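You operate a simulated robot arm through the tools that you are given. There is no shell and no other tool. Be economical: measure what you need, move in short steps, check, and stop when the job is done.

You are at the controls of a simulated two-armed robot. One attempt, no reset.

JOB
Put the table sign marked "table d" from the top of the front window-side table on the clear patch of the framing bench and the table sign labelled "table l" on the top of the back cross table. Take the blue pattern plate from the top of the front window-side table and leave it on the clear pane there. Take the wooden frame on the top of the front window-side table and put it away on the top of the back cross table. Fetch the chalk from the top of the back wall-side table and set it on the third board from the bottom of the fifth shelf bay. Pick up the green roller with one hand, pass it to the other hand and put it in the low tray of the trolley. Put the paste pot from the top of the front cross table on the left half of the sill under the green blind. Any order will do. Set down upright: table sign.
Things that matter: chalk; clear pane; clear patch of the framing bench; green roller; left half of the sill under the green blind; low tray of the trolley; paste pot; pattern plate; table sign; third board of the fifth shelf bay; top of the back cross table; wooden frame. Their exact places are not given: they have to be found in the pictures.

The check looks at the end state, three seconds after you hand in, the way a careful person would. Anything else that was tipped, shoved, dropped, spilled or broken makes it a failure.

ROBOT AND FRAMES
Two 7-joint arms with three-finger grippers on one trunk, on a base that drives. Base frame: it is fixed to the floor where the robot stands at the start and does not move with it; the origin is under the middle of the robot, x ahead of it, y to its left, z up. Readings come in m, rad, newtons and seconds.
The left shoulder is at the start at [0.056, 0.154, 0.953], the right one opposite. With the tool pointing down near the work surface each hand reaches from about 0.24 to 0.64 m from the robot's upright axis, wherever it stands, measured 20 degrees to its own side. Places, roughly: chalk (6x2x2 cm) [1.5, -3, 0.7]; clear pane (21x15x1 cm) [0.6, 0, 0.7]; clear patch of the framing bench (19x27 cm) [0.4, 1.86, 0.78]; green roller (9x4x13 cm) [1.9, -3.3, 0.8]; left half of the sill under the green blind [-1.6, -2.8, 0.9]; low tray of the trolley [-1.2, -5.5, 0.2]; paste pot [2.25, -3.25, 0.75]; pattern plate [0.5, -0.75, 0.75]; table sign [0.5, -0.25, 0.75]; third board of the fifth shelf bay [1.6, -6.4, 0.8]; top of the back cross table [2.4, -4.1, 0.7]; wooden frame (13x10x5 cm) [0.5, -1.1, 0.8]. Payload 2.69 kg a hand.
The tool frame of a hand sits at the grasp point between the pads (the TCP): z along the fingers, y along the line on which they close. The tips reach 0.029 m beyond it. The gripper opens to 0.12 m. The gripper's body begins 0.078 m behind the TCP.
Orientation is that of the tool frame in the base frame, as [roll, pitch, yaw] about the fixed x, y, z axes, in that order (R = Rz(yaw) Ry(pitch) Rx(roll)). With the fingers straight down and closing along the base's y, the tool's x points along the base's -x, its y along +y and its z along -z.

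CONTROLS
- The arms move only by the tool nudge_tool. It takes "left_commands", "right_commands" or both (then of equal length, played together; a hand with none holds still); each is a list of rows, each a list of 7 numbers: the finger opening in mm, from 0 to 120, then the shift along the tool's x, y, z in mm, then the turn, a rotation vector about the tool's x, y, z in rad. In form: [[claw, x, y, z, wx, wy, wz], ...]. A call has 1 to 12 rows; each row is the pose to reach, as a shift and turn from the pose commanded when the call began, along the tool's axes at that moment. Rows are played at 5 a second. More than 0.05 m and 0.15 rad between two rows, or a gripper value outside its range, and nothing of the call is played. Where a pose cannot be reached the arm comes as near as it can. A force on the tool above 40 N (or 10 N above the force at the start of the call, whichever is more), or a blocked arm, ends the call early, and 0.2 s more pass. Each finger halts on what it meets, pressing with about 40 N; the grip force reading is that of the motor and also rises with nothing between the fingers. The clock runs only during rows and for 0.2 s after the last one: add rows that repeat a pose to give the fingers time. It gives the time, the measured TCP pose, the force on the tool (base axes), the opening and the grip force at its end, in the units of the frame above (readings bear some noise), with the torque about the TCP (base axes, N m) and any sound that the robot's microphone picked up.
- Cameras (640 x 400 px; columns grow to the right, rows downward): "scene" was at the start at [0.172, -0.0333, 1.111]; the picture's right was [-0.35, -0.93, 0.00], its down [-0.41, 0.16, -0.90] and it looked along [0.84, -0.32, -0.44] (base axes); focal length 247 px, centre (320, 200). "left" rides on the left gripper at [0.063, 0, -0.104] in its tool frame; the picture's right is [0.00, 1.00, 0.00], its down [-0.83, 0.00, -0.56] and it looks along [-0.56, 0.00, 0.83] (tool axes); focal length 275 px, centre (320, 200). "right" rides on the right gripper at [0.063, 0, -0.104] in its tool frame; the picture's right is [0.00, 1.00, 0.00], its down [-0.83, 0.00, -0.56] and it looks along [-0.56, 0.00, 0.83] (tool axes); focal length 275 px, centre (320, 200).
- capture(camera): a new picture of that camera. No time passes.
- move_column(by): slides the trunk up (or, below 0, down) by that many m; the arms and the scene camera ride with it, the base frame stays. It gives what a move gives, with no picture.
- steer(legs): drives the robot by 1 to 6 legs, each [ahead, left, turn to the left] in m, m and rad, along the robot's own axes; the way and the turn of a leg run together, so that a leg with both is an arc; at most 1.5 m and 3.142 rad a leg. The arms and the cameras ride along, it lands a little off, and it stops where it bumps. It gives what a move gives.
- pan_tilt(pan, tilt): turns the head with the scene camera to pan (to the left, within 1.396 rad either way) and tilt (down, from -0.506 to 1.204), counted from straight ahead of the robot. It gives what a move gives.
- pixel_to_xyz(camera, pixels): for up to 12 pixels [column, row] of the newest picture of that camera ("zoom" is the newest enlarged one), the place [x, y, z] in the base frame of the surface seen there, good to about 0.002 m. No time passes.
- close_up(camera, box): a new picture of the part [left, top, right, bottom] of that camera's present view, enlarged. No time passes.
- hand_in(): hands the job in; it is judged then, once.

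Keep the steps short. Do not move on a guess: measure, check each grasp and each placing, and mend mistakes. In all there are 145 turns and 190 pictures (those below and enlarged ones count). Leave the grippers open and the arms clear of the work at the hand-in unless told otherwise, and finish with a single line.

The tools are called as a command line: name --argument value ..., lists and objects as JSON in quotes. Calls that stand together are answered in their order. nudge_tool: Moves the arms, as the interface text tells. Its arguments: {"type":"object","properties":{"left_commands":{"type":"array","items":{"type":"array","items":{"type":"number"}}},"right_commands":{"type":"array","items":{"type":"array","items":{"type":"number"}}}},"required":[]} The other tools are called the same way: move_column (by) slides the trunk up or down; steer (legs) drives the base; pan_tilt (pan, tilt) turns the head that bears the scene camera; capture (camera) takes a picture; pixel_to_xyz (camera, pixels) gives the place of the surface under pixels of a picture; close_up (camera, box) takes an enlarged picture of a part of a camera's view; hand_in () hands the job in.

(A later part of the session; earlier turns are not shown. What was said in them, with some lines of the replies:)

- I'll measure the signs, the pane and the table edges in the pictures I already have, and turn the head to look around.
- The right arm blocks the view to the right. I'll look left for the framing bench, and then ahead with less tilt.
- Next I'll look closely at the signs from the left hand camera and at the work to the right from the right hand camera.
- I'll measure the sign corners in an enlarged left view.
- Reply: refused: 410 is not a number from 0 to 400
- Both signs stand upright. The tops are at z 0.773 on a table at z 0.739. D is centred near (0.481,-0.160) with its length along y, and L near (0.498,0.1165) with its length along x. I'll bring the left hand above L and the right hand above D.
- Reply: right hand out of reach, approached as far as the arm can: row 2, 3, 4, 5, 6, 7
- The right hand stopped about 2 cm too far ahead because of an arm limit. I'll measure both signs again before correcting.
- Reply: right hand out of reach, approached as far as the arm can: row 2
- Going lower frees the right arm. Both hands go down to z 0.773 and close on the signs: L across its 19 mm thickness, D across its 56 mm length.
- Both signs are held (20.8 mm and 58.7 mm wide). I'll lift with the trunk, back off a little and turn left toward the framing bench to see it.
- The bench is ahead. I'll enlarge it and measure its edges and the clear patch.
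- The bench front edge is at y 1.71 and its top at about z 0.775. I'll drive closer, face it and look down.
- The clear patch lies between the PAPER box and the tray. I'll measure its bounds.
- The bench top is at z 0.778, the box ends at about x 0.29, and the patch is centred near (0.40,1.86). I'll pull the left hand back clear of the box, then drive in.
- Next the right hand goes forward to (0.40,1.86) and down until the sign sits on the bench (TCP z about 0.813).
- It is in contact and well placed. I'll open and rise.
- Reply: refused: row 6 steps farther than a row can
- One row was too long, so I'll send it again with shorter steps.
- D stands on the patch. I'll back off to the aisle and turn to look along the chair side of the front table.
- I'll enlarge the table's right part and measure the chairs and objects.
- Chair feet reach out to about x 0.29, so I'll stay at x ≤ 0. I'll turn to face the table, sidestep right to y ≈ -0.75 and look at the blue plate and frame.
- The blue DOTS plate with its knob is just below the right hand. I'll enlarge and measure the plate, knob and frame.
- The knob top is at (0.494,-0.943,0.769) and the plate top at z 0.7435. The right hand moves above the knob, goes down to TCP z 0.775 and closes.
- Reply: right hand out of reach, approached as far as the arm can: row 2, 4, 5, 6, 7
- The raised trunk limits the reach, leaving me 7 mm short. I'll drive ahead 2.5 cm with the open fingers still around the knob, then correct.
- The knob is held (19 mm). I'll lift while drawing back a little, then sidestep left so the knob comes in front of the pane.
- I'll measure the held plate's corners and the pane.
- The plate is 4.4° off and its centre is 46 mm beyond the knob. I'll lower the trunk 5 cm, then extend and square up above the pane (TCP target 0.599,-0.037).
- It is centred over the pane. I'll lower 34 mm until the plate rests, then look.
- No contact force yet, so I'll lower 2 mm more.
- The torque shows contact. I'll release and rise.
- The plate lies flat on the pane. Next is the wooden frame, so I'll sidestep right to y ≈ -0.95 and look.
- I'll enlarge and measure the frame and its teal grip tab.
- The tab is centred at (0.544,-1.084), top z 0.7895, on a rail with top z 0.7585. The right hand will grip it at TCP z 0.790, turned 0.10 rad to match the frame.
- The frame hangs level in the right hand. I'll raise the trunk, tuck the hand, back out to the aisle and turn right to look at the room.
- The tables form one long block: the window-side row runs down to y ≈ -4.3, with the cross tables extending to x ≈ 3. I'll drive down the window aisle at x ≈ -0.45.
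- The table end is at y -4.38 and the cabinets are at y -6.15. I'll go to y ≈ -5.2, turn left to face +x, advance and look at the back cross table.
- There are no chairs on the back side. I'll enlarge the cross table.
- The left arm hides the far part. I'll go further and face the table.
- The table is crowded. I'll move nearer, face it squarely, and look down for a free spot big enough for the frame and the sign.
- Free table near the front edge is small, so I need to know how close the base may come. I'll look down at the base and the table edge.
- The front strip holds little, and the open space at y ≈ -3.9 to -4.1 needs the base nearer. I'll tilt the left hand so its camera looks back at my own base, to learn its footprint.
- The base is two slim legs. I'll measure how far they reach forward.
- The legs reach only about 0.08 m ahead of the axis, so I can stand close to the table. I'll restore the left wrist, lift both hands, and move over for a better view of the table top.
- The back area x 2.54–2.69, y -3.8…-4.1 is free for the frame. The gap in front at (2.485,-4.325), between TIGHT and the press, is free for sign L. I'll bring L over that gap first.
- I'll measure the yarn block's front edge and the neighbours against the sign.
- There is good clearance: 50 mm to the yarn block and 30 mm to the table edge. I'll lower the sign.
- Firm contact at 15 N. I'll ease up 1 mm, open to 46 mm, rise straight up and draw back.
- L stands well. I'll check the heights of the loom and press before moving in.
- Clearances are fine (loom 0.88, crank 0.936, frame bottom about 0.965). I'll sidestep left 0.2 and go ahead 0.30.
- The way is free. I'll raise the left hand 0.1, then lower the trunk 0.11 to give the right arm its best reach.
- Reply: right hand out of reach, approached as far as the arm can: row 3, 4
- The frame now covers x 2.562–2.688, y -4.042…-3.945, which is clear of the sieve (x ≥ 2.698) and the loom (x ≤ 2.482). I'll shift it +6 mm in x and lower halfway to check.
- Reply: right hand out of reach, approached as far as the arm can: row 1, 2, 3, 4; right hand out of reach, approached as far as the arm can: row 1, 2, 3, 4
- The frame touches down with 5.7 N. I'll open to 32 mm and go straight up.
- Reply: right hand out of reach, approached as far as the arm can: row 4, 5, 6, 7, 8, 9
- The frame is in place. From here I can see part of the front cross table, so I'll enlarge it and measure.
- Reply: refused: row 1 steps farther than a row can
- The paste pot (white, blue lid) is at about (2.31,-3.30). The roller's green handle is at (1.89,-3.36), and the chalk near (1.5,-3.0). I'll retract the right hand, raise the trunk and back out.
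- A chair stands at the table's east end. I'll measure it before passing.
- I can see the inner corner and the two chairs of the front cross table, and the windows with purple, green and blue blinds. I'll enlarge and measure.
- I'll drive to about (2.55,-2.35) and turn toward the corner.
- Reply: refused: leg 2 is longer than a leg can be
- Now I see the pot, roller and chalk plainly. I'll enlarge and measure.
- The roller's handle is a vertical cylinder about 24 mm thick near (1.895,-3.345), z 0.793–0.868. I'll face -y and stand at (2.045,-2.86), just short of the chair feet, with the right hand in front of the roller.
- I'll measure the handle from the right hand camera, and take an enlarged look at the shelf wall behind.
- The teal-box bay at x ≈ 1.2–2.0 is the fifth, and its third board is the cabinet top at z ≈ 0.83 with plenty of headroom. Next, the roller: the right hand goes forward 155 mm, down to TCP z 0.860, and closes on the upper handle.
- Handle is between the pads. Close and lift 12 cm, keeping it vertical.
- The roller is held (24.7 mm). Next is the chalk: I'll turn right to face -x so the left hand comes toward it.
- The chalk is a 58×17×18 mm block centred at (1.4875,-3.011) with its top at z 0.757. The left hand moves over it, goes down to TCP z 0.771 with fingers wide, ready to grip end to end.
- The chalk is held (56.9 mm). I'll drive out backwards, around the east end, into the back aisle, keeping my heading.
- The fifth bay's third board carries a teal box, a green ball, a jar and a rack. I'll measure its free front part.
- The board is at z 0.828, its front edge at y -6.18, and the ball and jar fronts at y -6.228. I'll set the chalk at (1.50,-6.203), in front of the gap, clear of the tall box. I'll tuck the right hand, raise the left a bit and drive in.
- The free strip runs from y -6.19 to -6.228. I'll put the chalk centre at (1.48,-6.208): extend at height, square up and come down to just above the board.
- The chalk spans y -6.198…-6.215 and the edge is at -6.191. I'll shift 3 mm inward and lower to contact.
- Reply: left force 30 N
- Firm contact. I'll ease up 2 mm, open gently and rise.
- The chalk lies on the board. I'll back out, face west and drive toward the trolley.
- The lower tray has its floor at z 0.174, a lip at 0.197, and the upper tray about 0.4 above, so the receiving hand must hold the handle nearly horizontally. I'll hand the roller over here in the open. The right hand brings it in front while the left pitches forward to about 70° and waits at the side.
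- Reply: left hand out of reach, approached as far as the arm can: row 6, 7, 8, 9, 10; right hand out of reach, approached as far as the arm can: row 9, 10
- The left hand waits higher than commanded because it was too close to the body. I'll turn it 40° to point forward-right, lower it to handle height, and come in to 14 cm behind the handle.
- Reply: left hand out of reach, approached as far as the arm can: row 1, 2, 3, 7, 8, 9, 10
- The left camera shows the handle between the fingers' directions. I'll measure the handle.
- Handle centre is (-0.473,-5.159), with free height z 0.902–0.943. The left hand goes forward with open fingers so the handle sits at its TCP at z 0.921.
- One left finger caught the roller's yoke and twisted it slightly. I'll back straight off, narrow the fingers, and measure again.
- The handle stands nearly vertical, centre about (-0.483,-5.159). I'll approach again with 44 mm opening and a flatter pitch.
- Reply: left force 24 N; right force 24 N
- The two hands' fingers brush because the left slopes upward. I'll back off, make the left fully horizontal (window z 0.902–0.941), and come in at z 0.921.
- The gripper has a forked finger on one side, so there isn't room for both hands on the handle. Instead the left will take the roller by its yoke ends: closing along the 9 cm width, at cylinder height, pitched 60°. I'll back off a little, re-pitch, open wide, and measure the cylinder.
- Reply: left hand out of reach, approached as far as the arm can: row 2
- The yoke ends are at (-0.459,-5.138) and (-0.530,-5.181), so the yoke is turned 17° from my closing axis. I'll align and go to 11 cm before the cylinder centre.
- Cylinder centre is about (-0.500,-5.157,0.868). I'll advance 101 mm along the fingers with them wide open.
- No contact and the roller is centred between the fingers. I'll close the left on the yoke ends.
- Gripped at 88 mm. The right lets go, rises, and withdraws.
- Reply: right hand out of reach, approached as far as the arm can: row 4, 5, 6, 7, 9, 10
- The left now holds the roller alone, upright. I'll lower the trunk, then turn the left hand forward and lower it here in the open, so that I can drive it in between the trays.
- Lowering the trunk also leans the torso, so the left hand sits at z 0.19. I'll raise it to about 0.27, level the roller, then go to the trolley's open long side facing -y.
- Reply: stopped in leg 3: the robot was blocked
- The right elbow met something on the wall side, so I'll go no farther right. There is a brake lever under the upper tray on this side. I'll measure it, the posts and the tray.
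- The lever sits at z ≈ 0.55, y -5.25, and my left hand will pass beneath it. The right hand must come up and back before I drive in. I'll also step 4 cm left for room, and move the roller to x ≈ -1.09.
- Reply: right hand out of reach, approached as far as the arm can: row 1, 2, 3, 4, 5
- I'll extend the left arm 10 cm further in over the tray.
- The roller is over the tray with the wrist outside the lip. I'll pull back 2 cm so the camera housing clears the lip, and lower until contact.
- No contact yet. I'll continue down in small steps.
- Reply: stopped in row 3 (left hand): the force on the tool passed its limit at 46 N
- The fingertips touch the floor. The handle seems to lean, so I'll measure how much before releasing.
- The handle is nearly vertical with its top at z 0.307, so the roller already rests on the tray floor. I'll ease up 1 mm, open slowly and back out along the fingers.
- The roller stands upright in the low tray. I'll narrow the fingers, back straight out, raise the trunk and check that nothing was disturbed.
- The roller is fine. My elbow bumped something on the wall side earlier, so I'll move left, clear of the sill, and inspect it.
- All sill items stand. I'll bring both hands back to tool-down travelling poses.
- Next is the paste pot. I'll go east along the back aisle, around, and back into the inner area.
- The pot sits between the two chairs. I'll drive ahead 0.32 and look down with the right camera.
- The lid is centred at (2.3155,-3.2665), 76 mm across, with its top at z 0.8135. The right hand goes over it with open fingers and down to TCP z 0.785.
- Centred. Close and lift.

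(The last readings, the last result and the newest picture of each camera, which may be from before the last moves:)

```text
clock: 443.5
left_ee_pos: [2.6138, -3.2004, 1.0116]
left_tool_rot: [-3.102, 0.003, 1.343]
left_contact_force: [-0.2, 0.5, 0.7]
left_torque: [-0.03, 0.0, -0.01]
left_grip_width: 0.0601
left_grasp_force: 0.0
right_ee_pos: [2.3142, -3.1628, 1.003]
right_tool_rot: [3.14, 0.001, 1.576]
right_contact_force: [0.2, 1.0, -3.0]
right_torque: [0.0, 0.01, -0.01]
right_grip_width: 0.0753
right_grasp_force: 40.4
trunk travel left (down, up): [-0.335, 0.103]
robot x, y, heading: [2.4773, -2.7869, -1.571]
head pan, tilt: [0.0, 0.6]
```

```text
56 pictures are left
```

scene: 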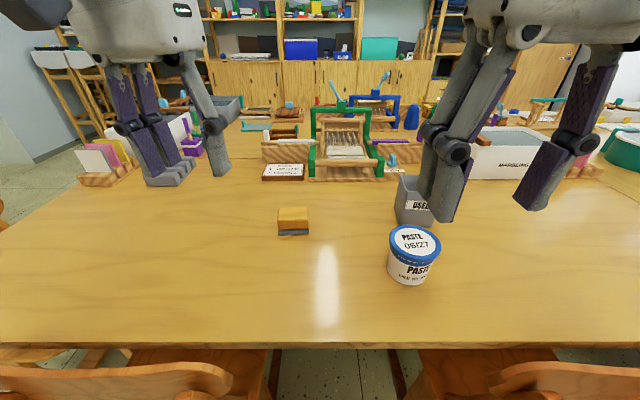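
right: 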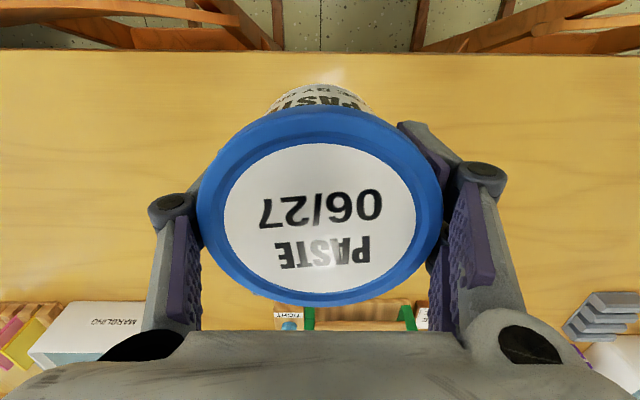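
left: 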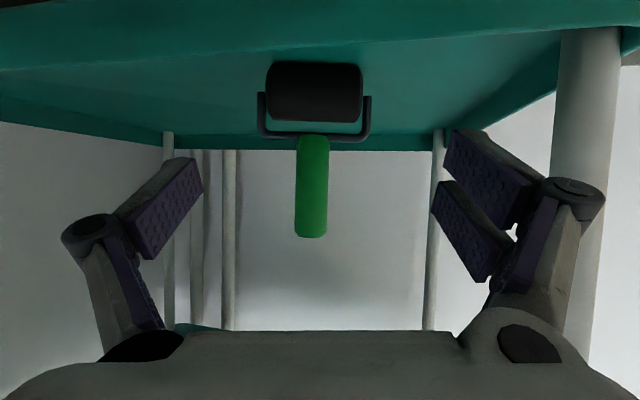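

The pot is held (75 mm). I'll drive back around to the window aisle, facing -y all the way.

steer --legs '[[-0.33, 0, 0], [0, 1.5, 0], [0, 0.15, 0], [1.5, 0, 0], [1.08, 0, 0], [0, -1.5, 0]]'

steer --legs '[[0, -1.5, 0], [0, -1.5, 0], [0, -0.1, 0], [-1.5, 0, 0], [-0.8, 0, 0], [0, 0, -1.57]]'

pan_tilt --pan 0 --tilt 0.25

capture --camera "scene"

```text
clock: 481.8
left_ee_pos: [2.7177, -5.4835, 1.0102]
left_tool_rot: [-3.102, 0.001, 1.357]
left_contact_force: [0.4, 0.0, 0.2]
left_torque: [0.02, 0.0, -0.01]
left_grip_width: 0.0599
left_grasp_force: 0.1
right_ee_pos: [2.4181, -5.4502, 1.001]
right_tool_rot: [3.14, 0.0, 1.59]
right_contact_force: [-0.9, -0.2, -3.1]
right_torque: [-0.02, 0.02, -0.04]
right_grip_width: 0.0747
right_grasp_force: 39.9
trunk travel left (down, up): [-0.335, 0.103]
robot x, y, heading: [2.5726, -5.067, -1.562]
head pan, tilt: [0.0, 0.6]
```

```text
clock: 520.6
left_ee_pos: [-0.978, -2.9717, 1.0111]
left_tool_rot: [-3.103, 0.003, -0.184]
left_contact_force: [-0.6, -0.8, 0.1]
left_torque: [0.01, -0.01, 0.02]
left_grip_width: 0.0599
left_grasp_force: 0.1
right_ee_pos: [-0.9557, -2.6722, 1.0029]
right_tool_rot: [3.14, -0.001, 0.052]
right_contact_force: [-1.0, 0.1, -3.4]
right_torque: [0.02, -0.01, 0.0]
right_grip_width: 0.0743
right_grasp_force: 40.0
trunk travel left (down, up): [-0.335, 0.103]
robot x, y, heading: [-0.5709, -2.8154, -3.099]
head pan, tilt: [0.0, 0.6]
```

```text
clock: 521.5
left_ee_pos: [-0.9795, -2.9706, 1.0102]
left_tool_rot: [-3.103, 0.003, -0.183]
left_contact_force: [-0.7, 1.3, 0.5]
left_torque: [-0.01, 0.0, -0.02]
left_grip_width: 0.0598
left_grasp_force: 0.0
right_ee_pos: [-0.9552, -2.6718, 1.0024]
right_tool_rot: [3.14, -0.001, 0.049]
right_contact_force: [-0.2, 0.9, -3.4]
right_torque: [0.0, -0.03, -0.02]
right_grip_width: 0.0749
right_grasp_force: 40.2
trunk travel left (down, up): [-0.335, 0.103]
robot x, y, heading: [-0.5736, -2.8175, -3.097]
head pan, tilt: [0.0, 0.25]
```

```text
55 pictures are left
```

scene: 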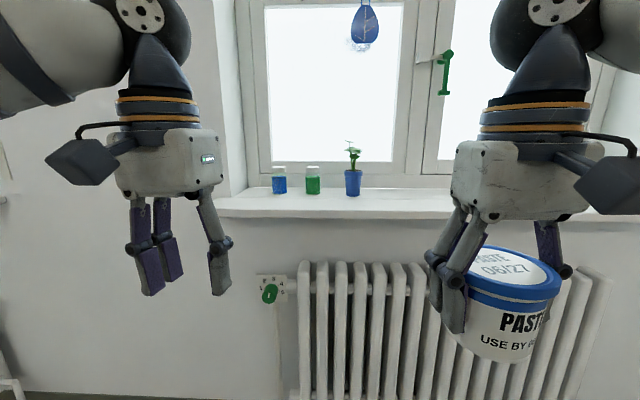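

I'll verify the green blind above, and measure the sill.

pixel_to_xyz --camera "scene" --pixels '[[222, 215], [222, 200], [279, 192], [312, 192], [353, 194], [390, 210], [420, 212], [390, 195], [330, 205], [437, 185], [600, 215]]'

pan_tilt --pan 0 --tilt -0.4

capture --camera "scene"

pan_tilt --pan -0.6 --tilt 0.25

capture --camera "scene"

```text
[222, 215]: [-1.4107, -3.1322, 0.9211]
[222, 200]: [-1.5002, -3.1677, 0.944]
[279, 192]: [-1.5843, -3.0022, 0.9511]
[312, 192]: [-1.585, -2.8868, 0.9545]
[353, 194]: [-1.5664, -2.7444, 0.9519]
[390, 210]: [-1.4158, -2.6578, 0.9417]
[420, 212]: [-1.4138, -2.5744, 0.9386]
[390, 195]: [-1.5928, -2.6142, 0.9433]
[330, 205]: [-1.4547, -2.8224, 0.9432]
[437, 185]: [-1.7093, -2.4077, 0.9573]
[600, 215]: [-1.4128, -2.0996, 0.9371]
```

```text
clock: 522.5
left_ee_pos: [-0.9782, -2.9718, 1.0106]
left_tool_rot: [-3.105, 0.002, -0.185]
left_contact_force: [0.8, 0.2, 0.6]
left_torque: [0.03, 0.0, 0.0]
left_grip_width: 0.0602
left_grasp_force: 0.0
right_ee_pos: [-0.9555, -2.6713, 1.0016]
right_tool_rot: [3.14, 0.0, 0.051]
right_contact_force: [-0.7, -0.1, -2.8]
right_torque: [0.0, -0.01, 0.02]
right_grip_width: 0.0747
right_grasp_force: 40.0
trunk travel left (down, up): [-0.335, 0.103]
robot x, y, heading: [-0.5732, -2.8103, -3.101]
head pan, tilt: [0.0, -0.4]
```

```text
54 pictures are left
```

scene: 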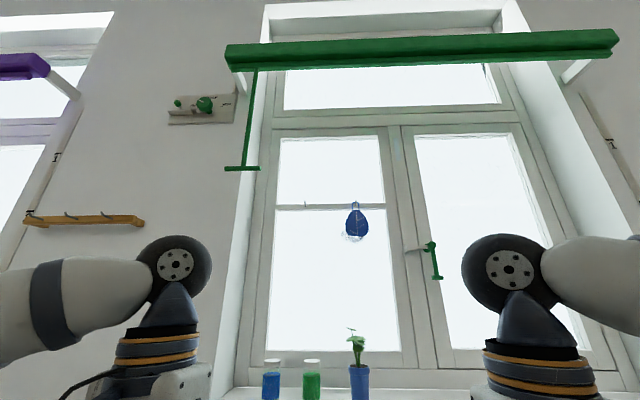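

```text
clock: 523.5
left_ee_pos: [-0.9788, -2.9722, 1.0109]
left_tool_rot: [-3.102, 0.001, -0.182]
left_contact_force: [-1.0, -1.1, 1.1]
left_torque: [0.0, -0.02, 0.02]
left_grip_width: 0.0601
left_grasp_force: 0.2
right_ee_pos: [-0.9551, -2.6719, 1.0023]
right_tool_rot: [3.141, 0.001, 0.051]
right_contact_force: [-0.5, 0.0, -4.1]
right_torque: [0.01, -0.03, 0.0]
right_grip_width: 0.0746
right_grasp_force: 39.9
trunk travel left (down, up): [-0.335, 0.103]
robot x, y, heading: [-0.5719, -2.8138, -3.098]
head pan, tilt: [-0.6, 0.25]
```

```text
53 pictures are left
```

scene: 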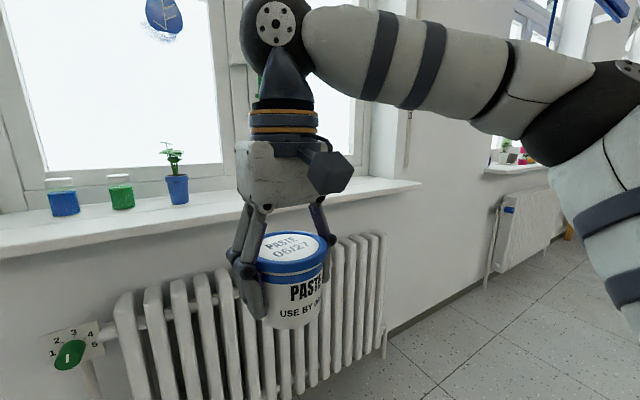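

The green blind is right above. I'll measure the sill's right end to fix its middle.

pixel_to_xyz --camera "scene" --pixels '[[418, 185], [400, 192], [62, 205], [122, 205], [177, 200], [62, 213], [177, 204], [120, 228], [5, 250]]'

```text
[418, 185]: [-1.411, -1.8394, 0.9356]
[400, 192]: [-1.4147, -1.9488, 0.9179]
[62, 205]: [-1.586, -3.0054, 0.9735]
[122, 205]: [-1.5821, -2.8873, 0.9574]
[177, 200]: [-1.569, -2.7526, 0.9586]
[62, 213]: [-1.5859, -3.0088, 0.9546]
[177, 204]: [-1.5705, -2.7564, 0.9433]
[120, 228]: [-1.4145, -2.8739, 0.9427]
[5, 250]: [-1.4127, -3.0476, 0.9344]
```

The sill runs y -3.17…-1.83 with its middle at -2.5. I'll put the pot at (-1.49,-2.66), free of the jars and plant and inside the left half. Trunk up 6 cm, drive ahead 0.40.

move_column --by 0.06

steer --legs '[[0.4, 0, -0.043]]'

pan_tilt --pan -0.2 --tilt 0.5

capture --camera "scene"

```text
clock: 524.5
left_ee_pos: [-0.9791, -2.9722, 1.0695]
left_tool_rot: [-3.104, -0.001, -0.184]
left_contact_force: [-0.1, 0.2, -0.3]
left_torque: [-0.02, -0.01, 0.04]
left_grip_width: 0.0599
left_grasp_force: 0.0
right_ee_pos: [-0.9561, -2.6721, 1.061]
right_tool_rot: [3.141, -0.002, 0.048]
right_contact_force: [-0.1, 0.3, -3.2]
right_torque: [0.04, -0.05, 0.01]
right_grip_width: 0.0744
right_grasp_force: 39.8
trunk travel left (down, up): [-0.395, 0.043]
robot x, y, heading: [-0.5738, -2.8176, -3.098]
head pan, tilt: [-0.6, 0.25]
```

```text
clock: 527.0
left_ee_pos: [-1.3873, -2.9583, 1.07]
left_tool_rot: [-3.105, 0.002, -0.233]
left_contact_force: [-0.2, -1.4, -0.3]
left_torque: [0.03, -0.03, 0.01]
left_grip_width: 0.0598
left_grasp_force: 0.0
right_ee_pos: [-1.3479, -2.6599, 1.0616]
right_tool_rot: [3.139, -0.001, -0.001]
right_contact_force: [-0.9, 0.1, -3.6]
right_torque: [0.0, -0.04, -0.05]
right_grip_width: 0.0743
right_grasp_force: 39.9
trunk travel left (down, up): [-0.395, 0.043]
robot x, y, heading: [-0.9709, -2.8211, 3.134]
head pan, tilt: [-0.6, 0.25]
```

```text
clock: 527.9
left_ee_pos: [-1.3875, -2.9577, 1.0699]
left_tool_rot: [-3.104, 0.001, -0.235]
left_contact_force: [0.6, 0.5, -0.3]
left_torque: [0.0, 0.04, -0.04]
left_grip_width: 0.0601
left_grasp_force: 0.0
right_ee_pos: [-1.3478, -2.6592, 1.0624]
right_tool_rot: [3.141, 0.003, 0.001]
right_contact_force: [0.5, 0.2, -2.8]
right_torque: [0.02, -0.01, -0.01]
right_grip_width: 0.0746
right_grasp_force: 40.1
trunk travel left (down, up): [-0.395, 0.043]
robot x, y, heading: [-0.9714, -2.822, 3.133]
head pan, tilt: [-0.201, 0.499]
```

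```text
52 pictures are left
```

scene: 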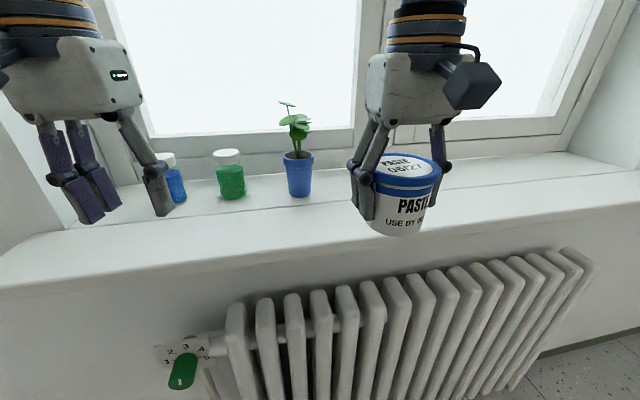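

Forward 142 mm, then down to just above the sill.

nudge_tool --right_commands '[[55, -45, 0, 0, 0, 0, 0], [55, -90, 0, 0, 0, 0, 0], [55, -135, 0, 0, 0, 0, 0], [55, -142, 0, 30, 0, 0, 0], [55, -142, 0, 60, 0, 0, 0], [55, -142, 0, 69, 0, 0, 0], [55, -142, 0, 71, 0, 0, 0]]'

capture --camera "scene"

capture --camera "right"

```text
clock: 529.5
left_ee_pos: [-1.3877, -2.9571, 1.0706]
left_tool_rot: [-3.102, 0.002, -0.233]
left_contact_force: [-0.6, -0.6, -0.4]
left_torque: [-0.05, -0.01, -0.04]
left_grip_width: 0.0601
left_grasp_force: 0.0
right_ee_pos: [-1.4894, -2.659, 0.9904]
right_tool_rot: [3.139, 0.002, 0.001]
right_contact_force: [0.7, 1.8, -0.2]
right_torque: [0.03, 0.1, -0.05]
right_grip_width: 0.0746
right_grasp_force: 39.5
trunk travel left (down, up): [-0.395, 0.043]
robot x, y, heading: [-0.9698, -2.8189, 3.134]
head pan, tilt: [-0.201, 0.499]
```

```text
51 pictures are left
```

scene: 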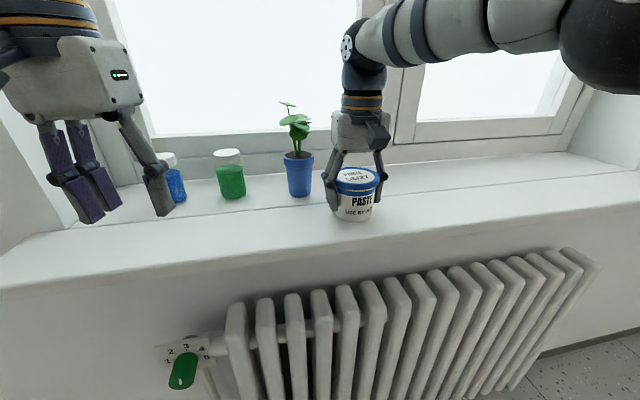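

```text
50 pictures are left
```

right: 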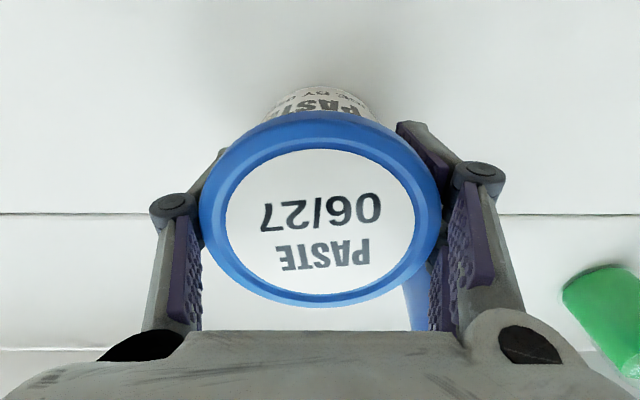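

Its weight is now borne by the sill. I'll lower 1 mm more, open to 94 mm and rise straight up.

nudge_tool --right_commands '[[55, 0, 0, 1, 0, 0, 0], [84, 0, 0, 1, 0, 0, 0], [94, 0, 0, 0, 0, 0, 0], [94, 0, 0, 0, 0, 0, 0], [94, 0, 0, -40, 0, 0, 0], [94, 0, 0, -85, 0, 0, 0], [94, 30, 0, -110, 0, 0, 0], [94, 75, 0, -110, 0, 0, 0], [94, 120, 0, -110, 0, 0, 0]]'

capture --camera "scene"

```text
clock: 531.5
left_ee_pos: [-1.3872, -2.9565, 1.0726]
left_tool_rot: [-3.103, 0.0, -0.233]
left_contact_force: [-0.6, -0.1, 0.8]
left_torque: [0.02, 0.02, -0.02]
left_grip_width: 0.06
left_grasp_force: 0.1
right_ee_pos: [-1.3686, -2.6576, 1.1024]
right_tool_rot: [3.14, 0.003, -0.001]
right_contact_force: [0.6, -1.0, -0.2]
right_torque: [0.02, 0.0, -0.02]
right_grip_width: 0.0939
right_grasp_force: 0.1
trunk travel left (down, up): [-0.395, 0.043]
robot x, y, heading: [-0.9724, -2.8223, 3.132]
head pan, tilt: [-0.201, 0.499]
```

```text
49 pictures are left
```

scene: 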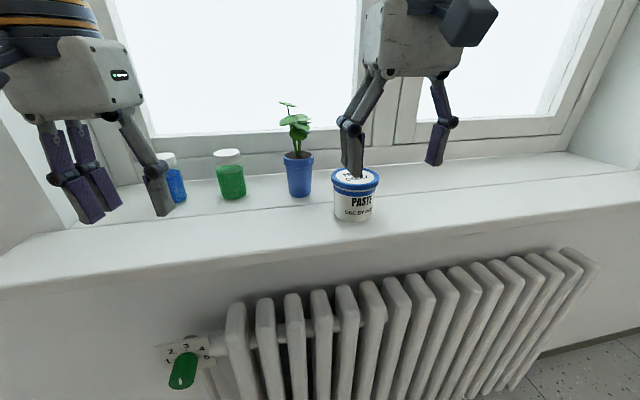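

The pot stands on the sill. I'll back away, open the grippers and take a last look.

steer --legs '[[-0.4, 0, 0]]'

nudge_tool --left_commands '[[100, 0, 0, 0, 0, 0, 0], [100, 0, 0, 0, 0, 0, 0]]' --right_commands '[[100, 0, 0, 0, 0, 0, 0], [100, 0, 0, 0, 0, 0, 0]]'

capture --camera "scene"

pixel_to_xyz --camera "scene" --pixels '[[345, 150], [345, 160]]'

pan_tilt --pan 1.0 --tilt 0.3

capture --camera "scene"

```text
clock: 534.0
left_ee_pos: [-0.9909, -2.9611, 1.0712]
left_tool_rot: [-3.103, 0.001, -0.231]
left_contact_force: [0.8, 0.3, 0.2]
left_torque: [-0.01, 0.04, -0.02]
left_grip_width: 0.0599
left_grasp_force: 0.0
right_ee_pos: [-0.9716, -2.6619, 1.1036]
right_tool_rot: [3.141, 0.0, 0.002]
right_contact_force: [0.3, -0.2, 0.5]
right_torque: [-0.02, 0.03, 0.02]
right_grip_width: 0.094
right_grasp_force: 0.1
trunk travel left (down, up): [-0.395, 0.043]
robot x, y, heading: [-0.5768, -2.8245, 3.135]
head pan, tilt: [-0.201, 0.499]
```

```text
clock: 534.6
left_ee_pos: [-0.9902, -2.9616, 1.071]
left_tool_rot: [-3.102, 0.001, -0.232]
left_contact_force: [0.9, 0.6, 0.1]
left_torque: [0.0, 0.01, -0.01]
left_grip_width: 0.0998
left_grasp_force: 0.1
right_ee_pos: [-0.9732, -2.6614, 1.1013]
right_tool_rot: [3.14, 0.0, 0.001]
right_contact_force: [-0.1, 0.3, 0.1]
right_torque: [-0.02, 0.0, -0.02]
right_grip_width: 0.1
right_grasp_force: 0.0
trunk travel left (down, up): [-0.395, 0.043]
robot x, y, heading: [-0.5748, -2.8253, 3.139]
head pan, tilt: [-0.201, 0.499]
```

```text
48 pictures are left
```

scene: 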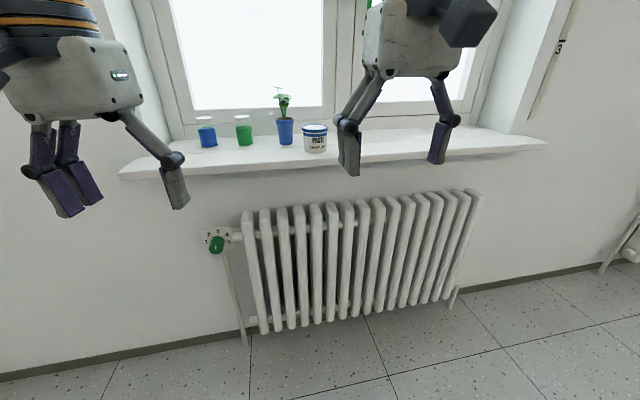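

```text
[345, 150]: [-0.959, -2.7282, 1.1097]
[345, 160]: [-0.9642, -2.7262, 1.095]
```

```text
clock: 536.0
left_ee_pos: [-0.9901, -2.9607, 1.0716]
left_tool_rot: [-3.103, 0.001, -0.233]
left_contact_force: [-0.5, -0.6, 0.2]
left_torque: [-0.01, 0.01, -0.02]
left_grip_width: 0.1001
left_grasp_force: 0.0
right_ee_pos: [-0.973, -2.6623, 1.101]
right_tool_rot: [3.141, 0.001, 0.003]
right_contact_force: [0.3, 0.2, -0.1]
right_torque: [0.0, -0.01, 0.0]
right_grip_width: 0.1
right_grasp_force: 0.0
trunk travel left (down, up): [-0.395, 0.043]
robot x, y, heading: [-0.5735, -2.821, 3.134]
head pan, tilt: [1.0, 0.3]
```

```text
47 pictures are left
```

scene: 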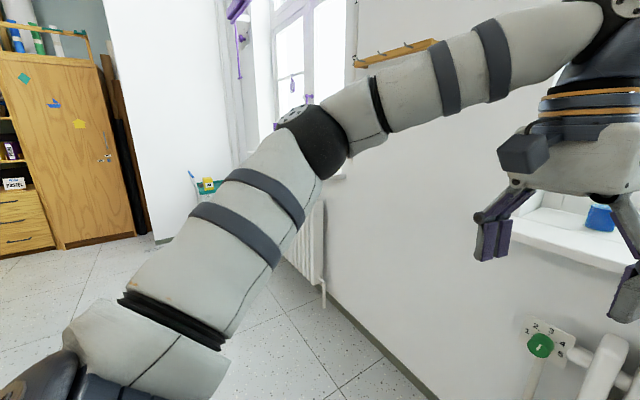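

Every item was seen in its place after it was set down, and the grippers are open and clear.

hand_in

```text
The job is handed in.
```

I handed the job in with all seven items seen in place after release; on the way my right elbow bumped something on the wall side near the trolley, and nothing there looked moved.
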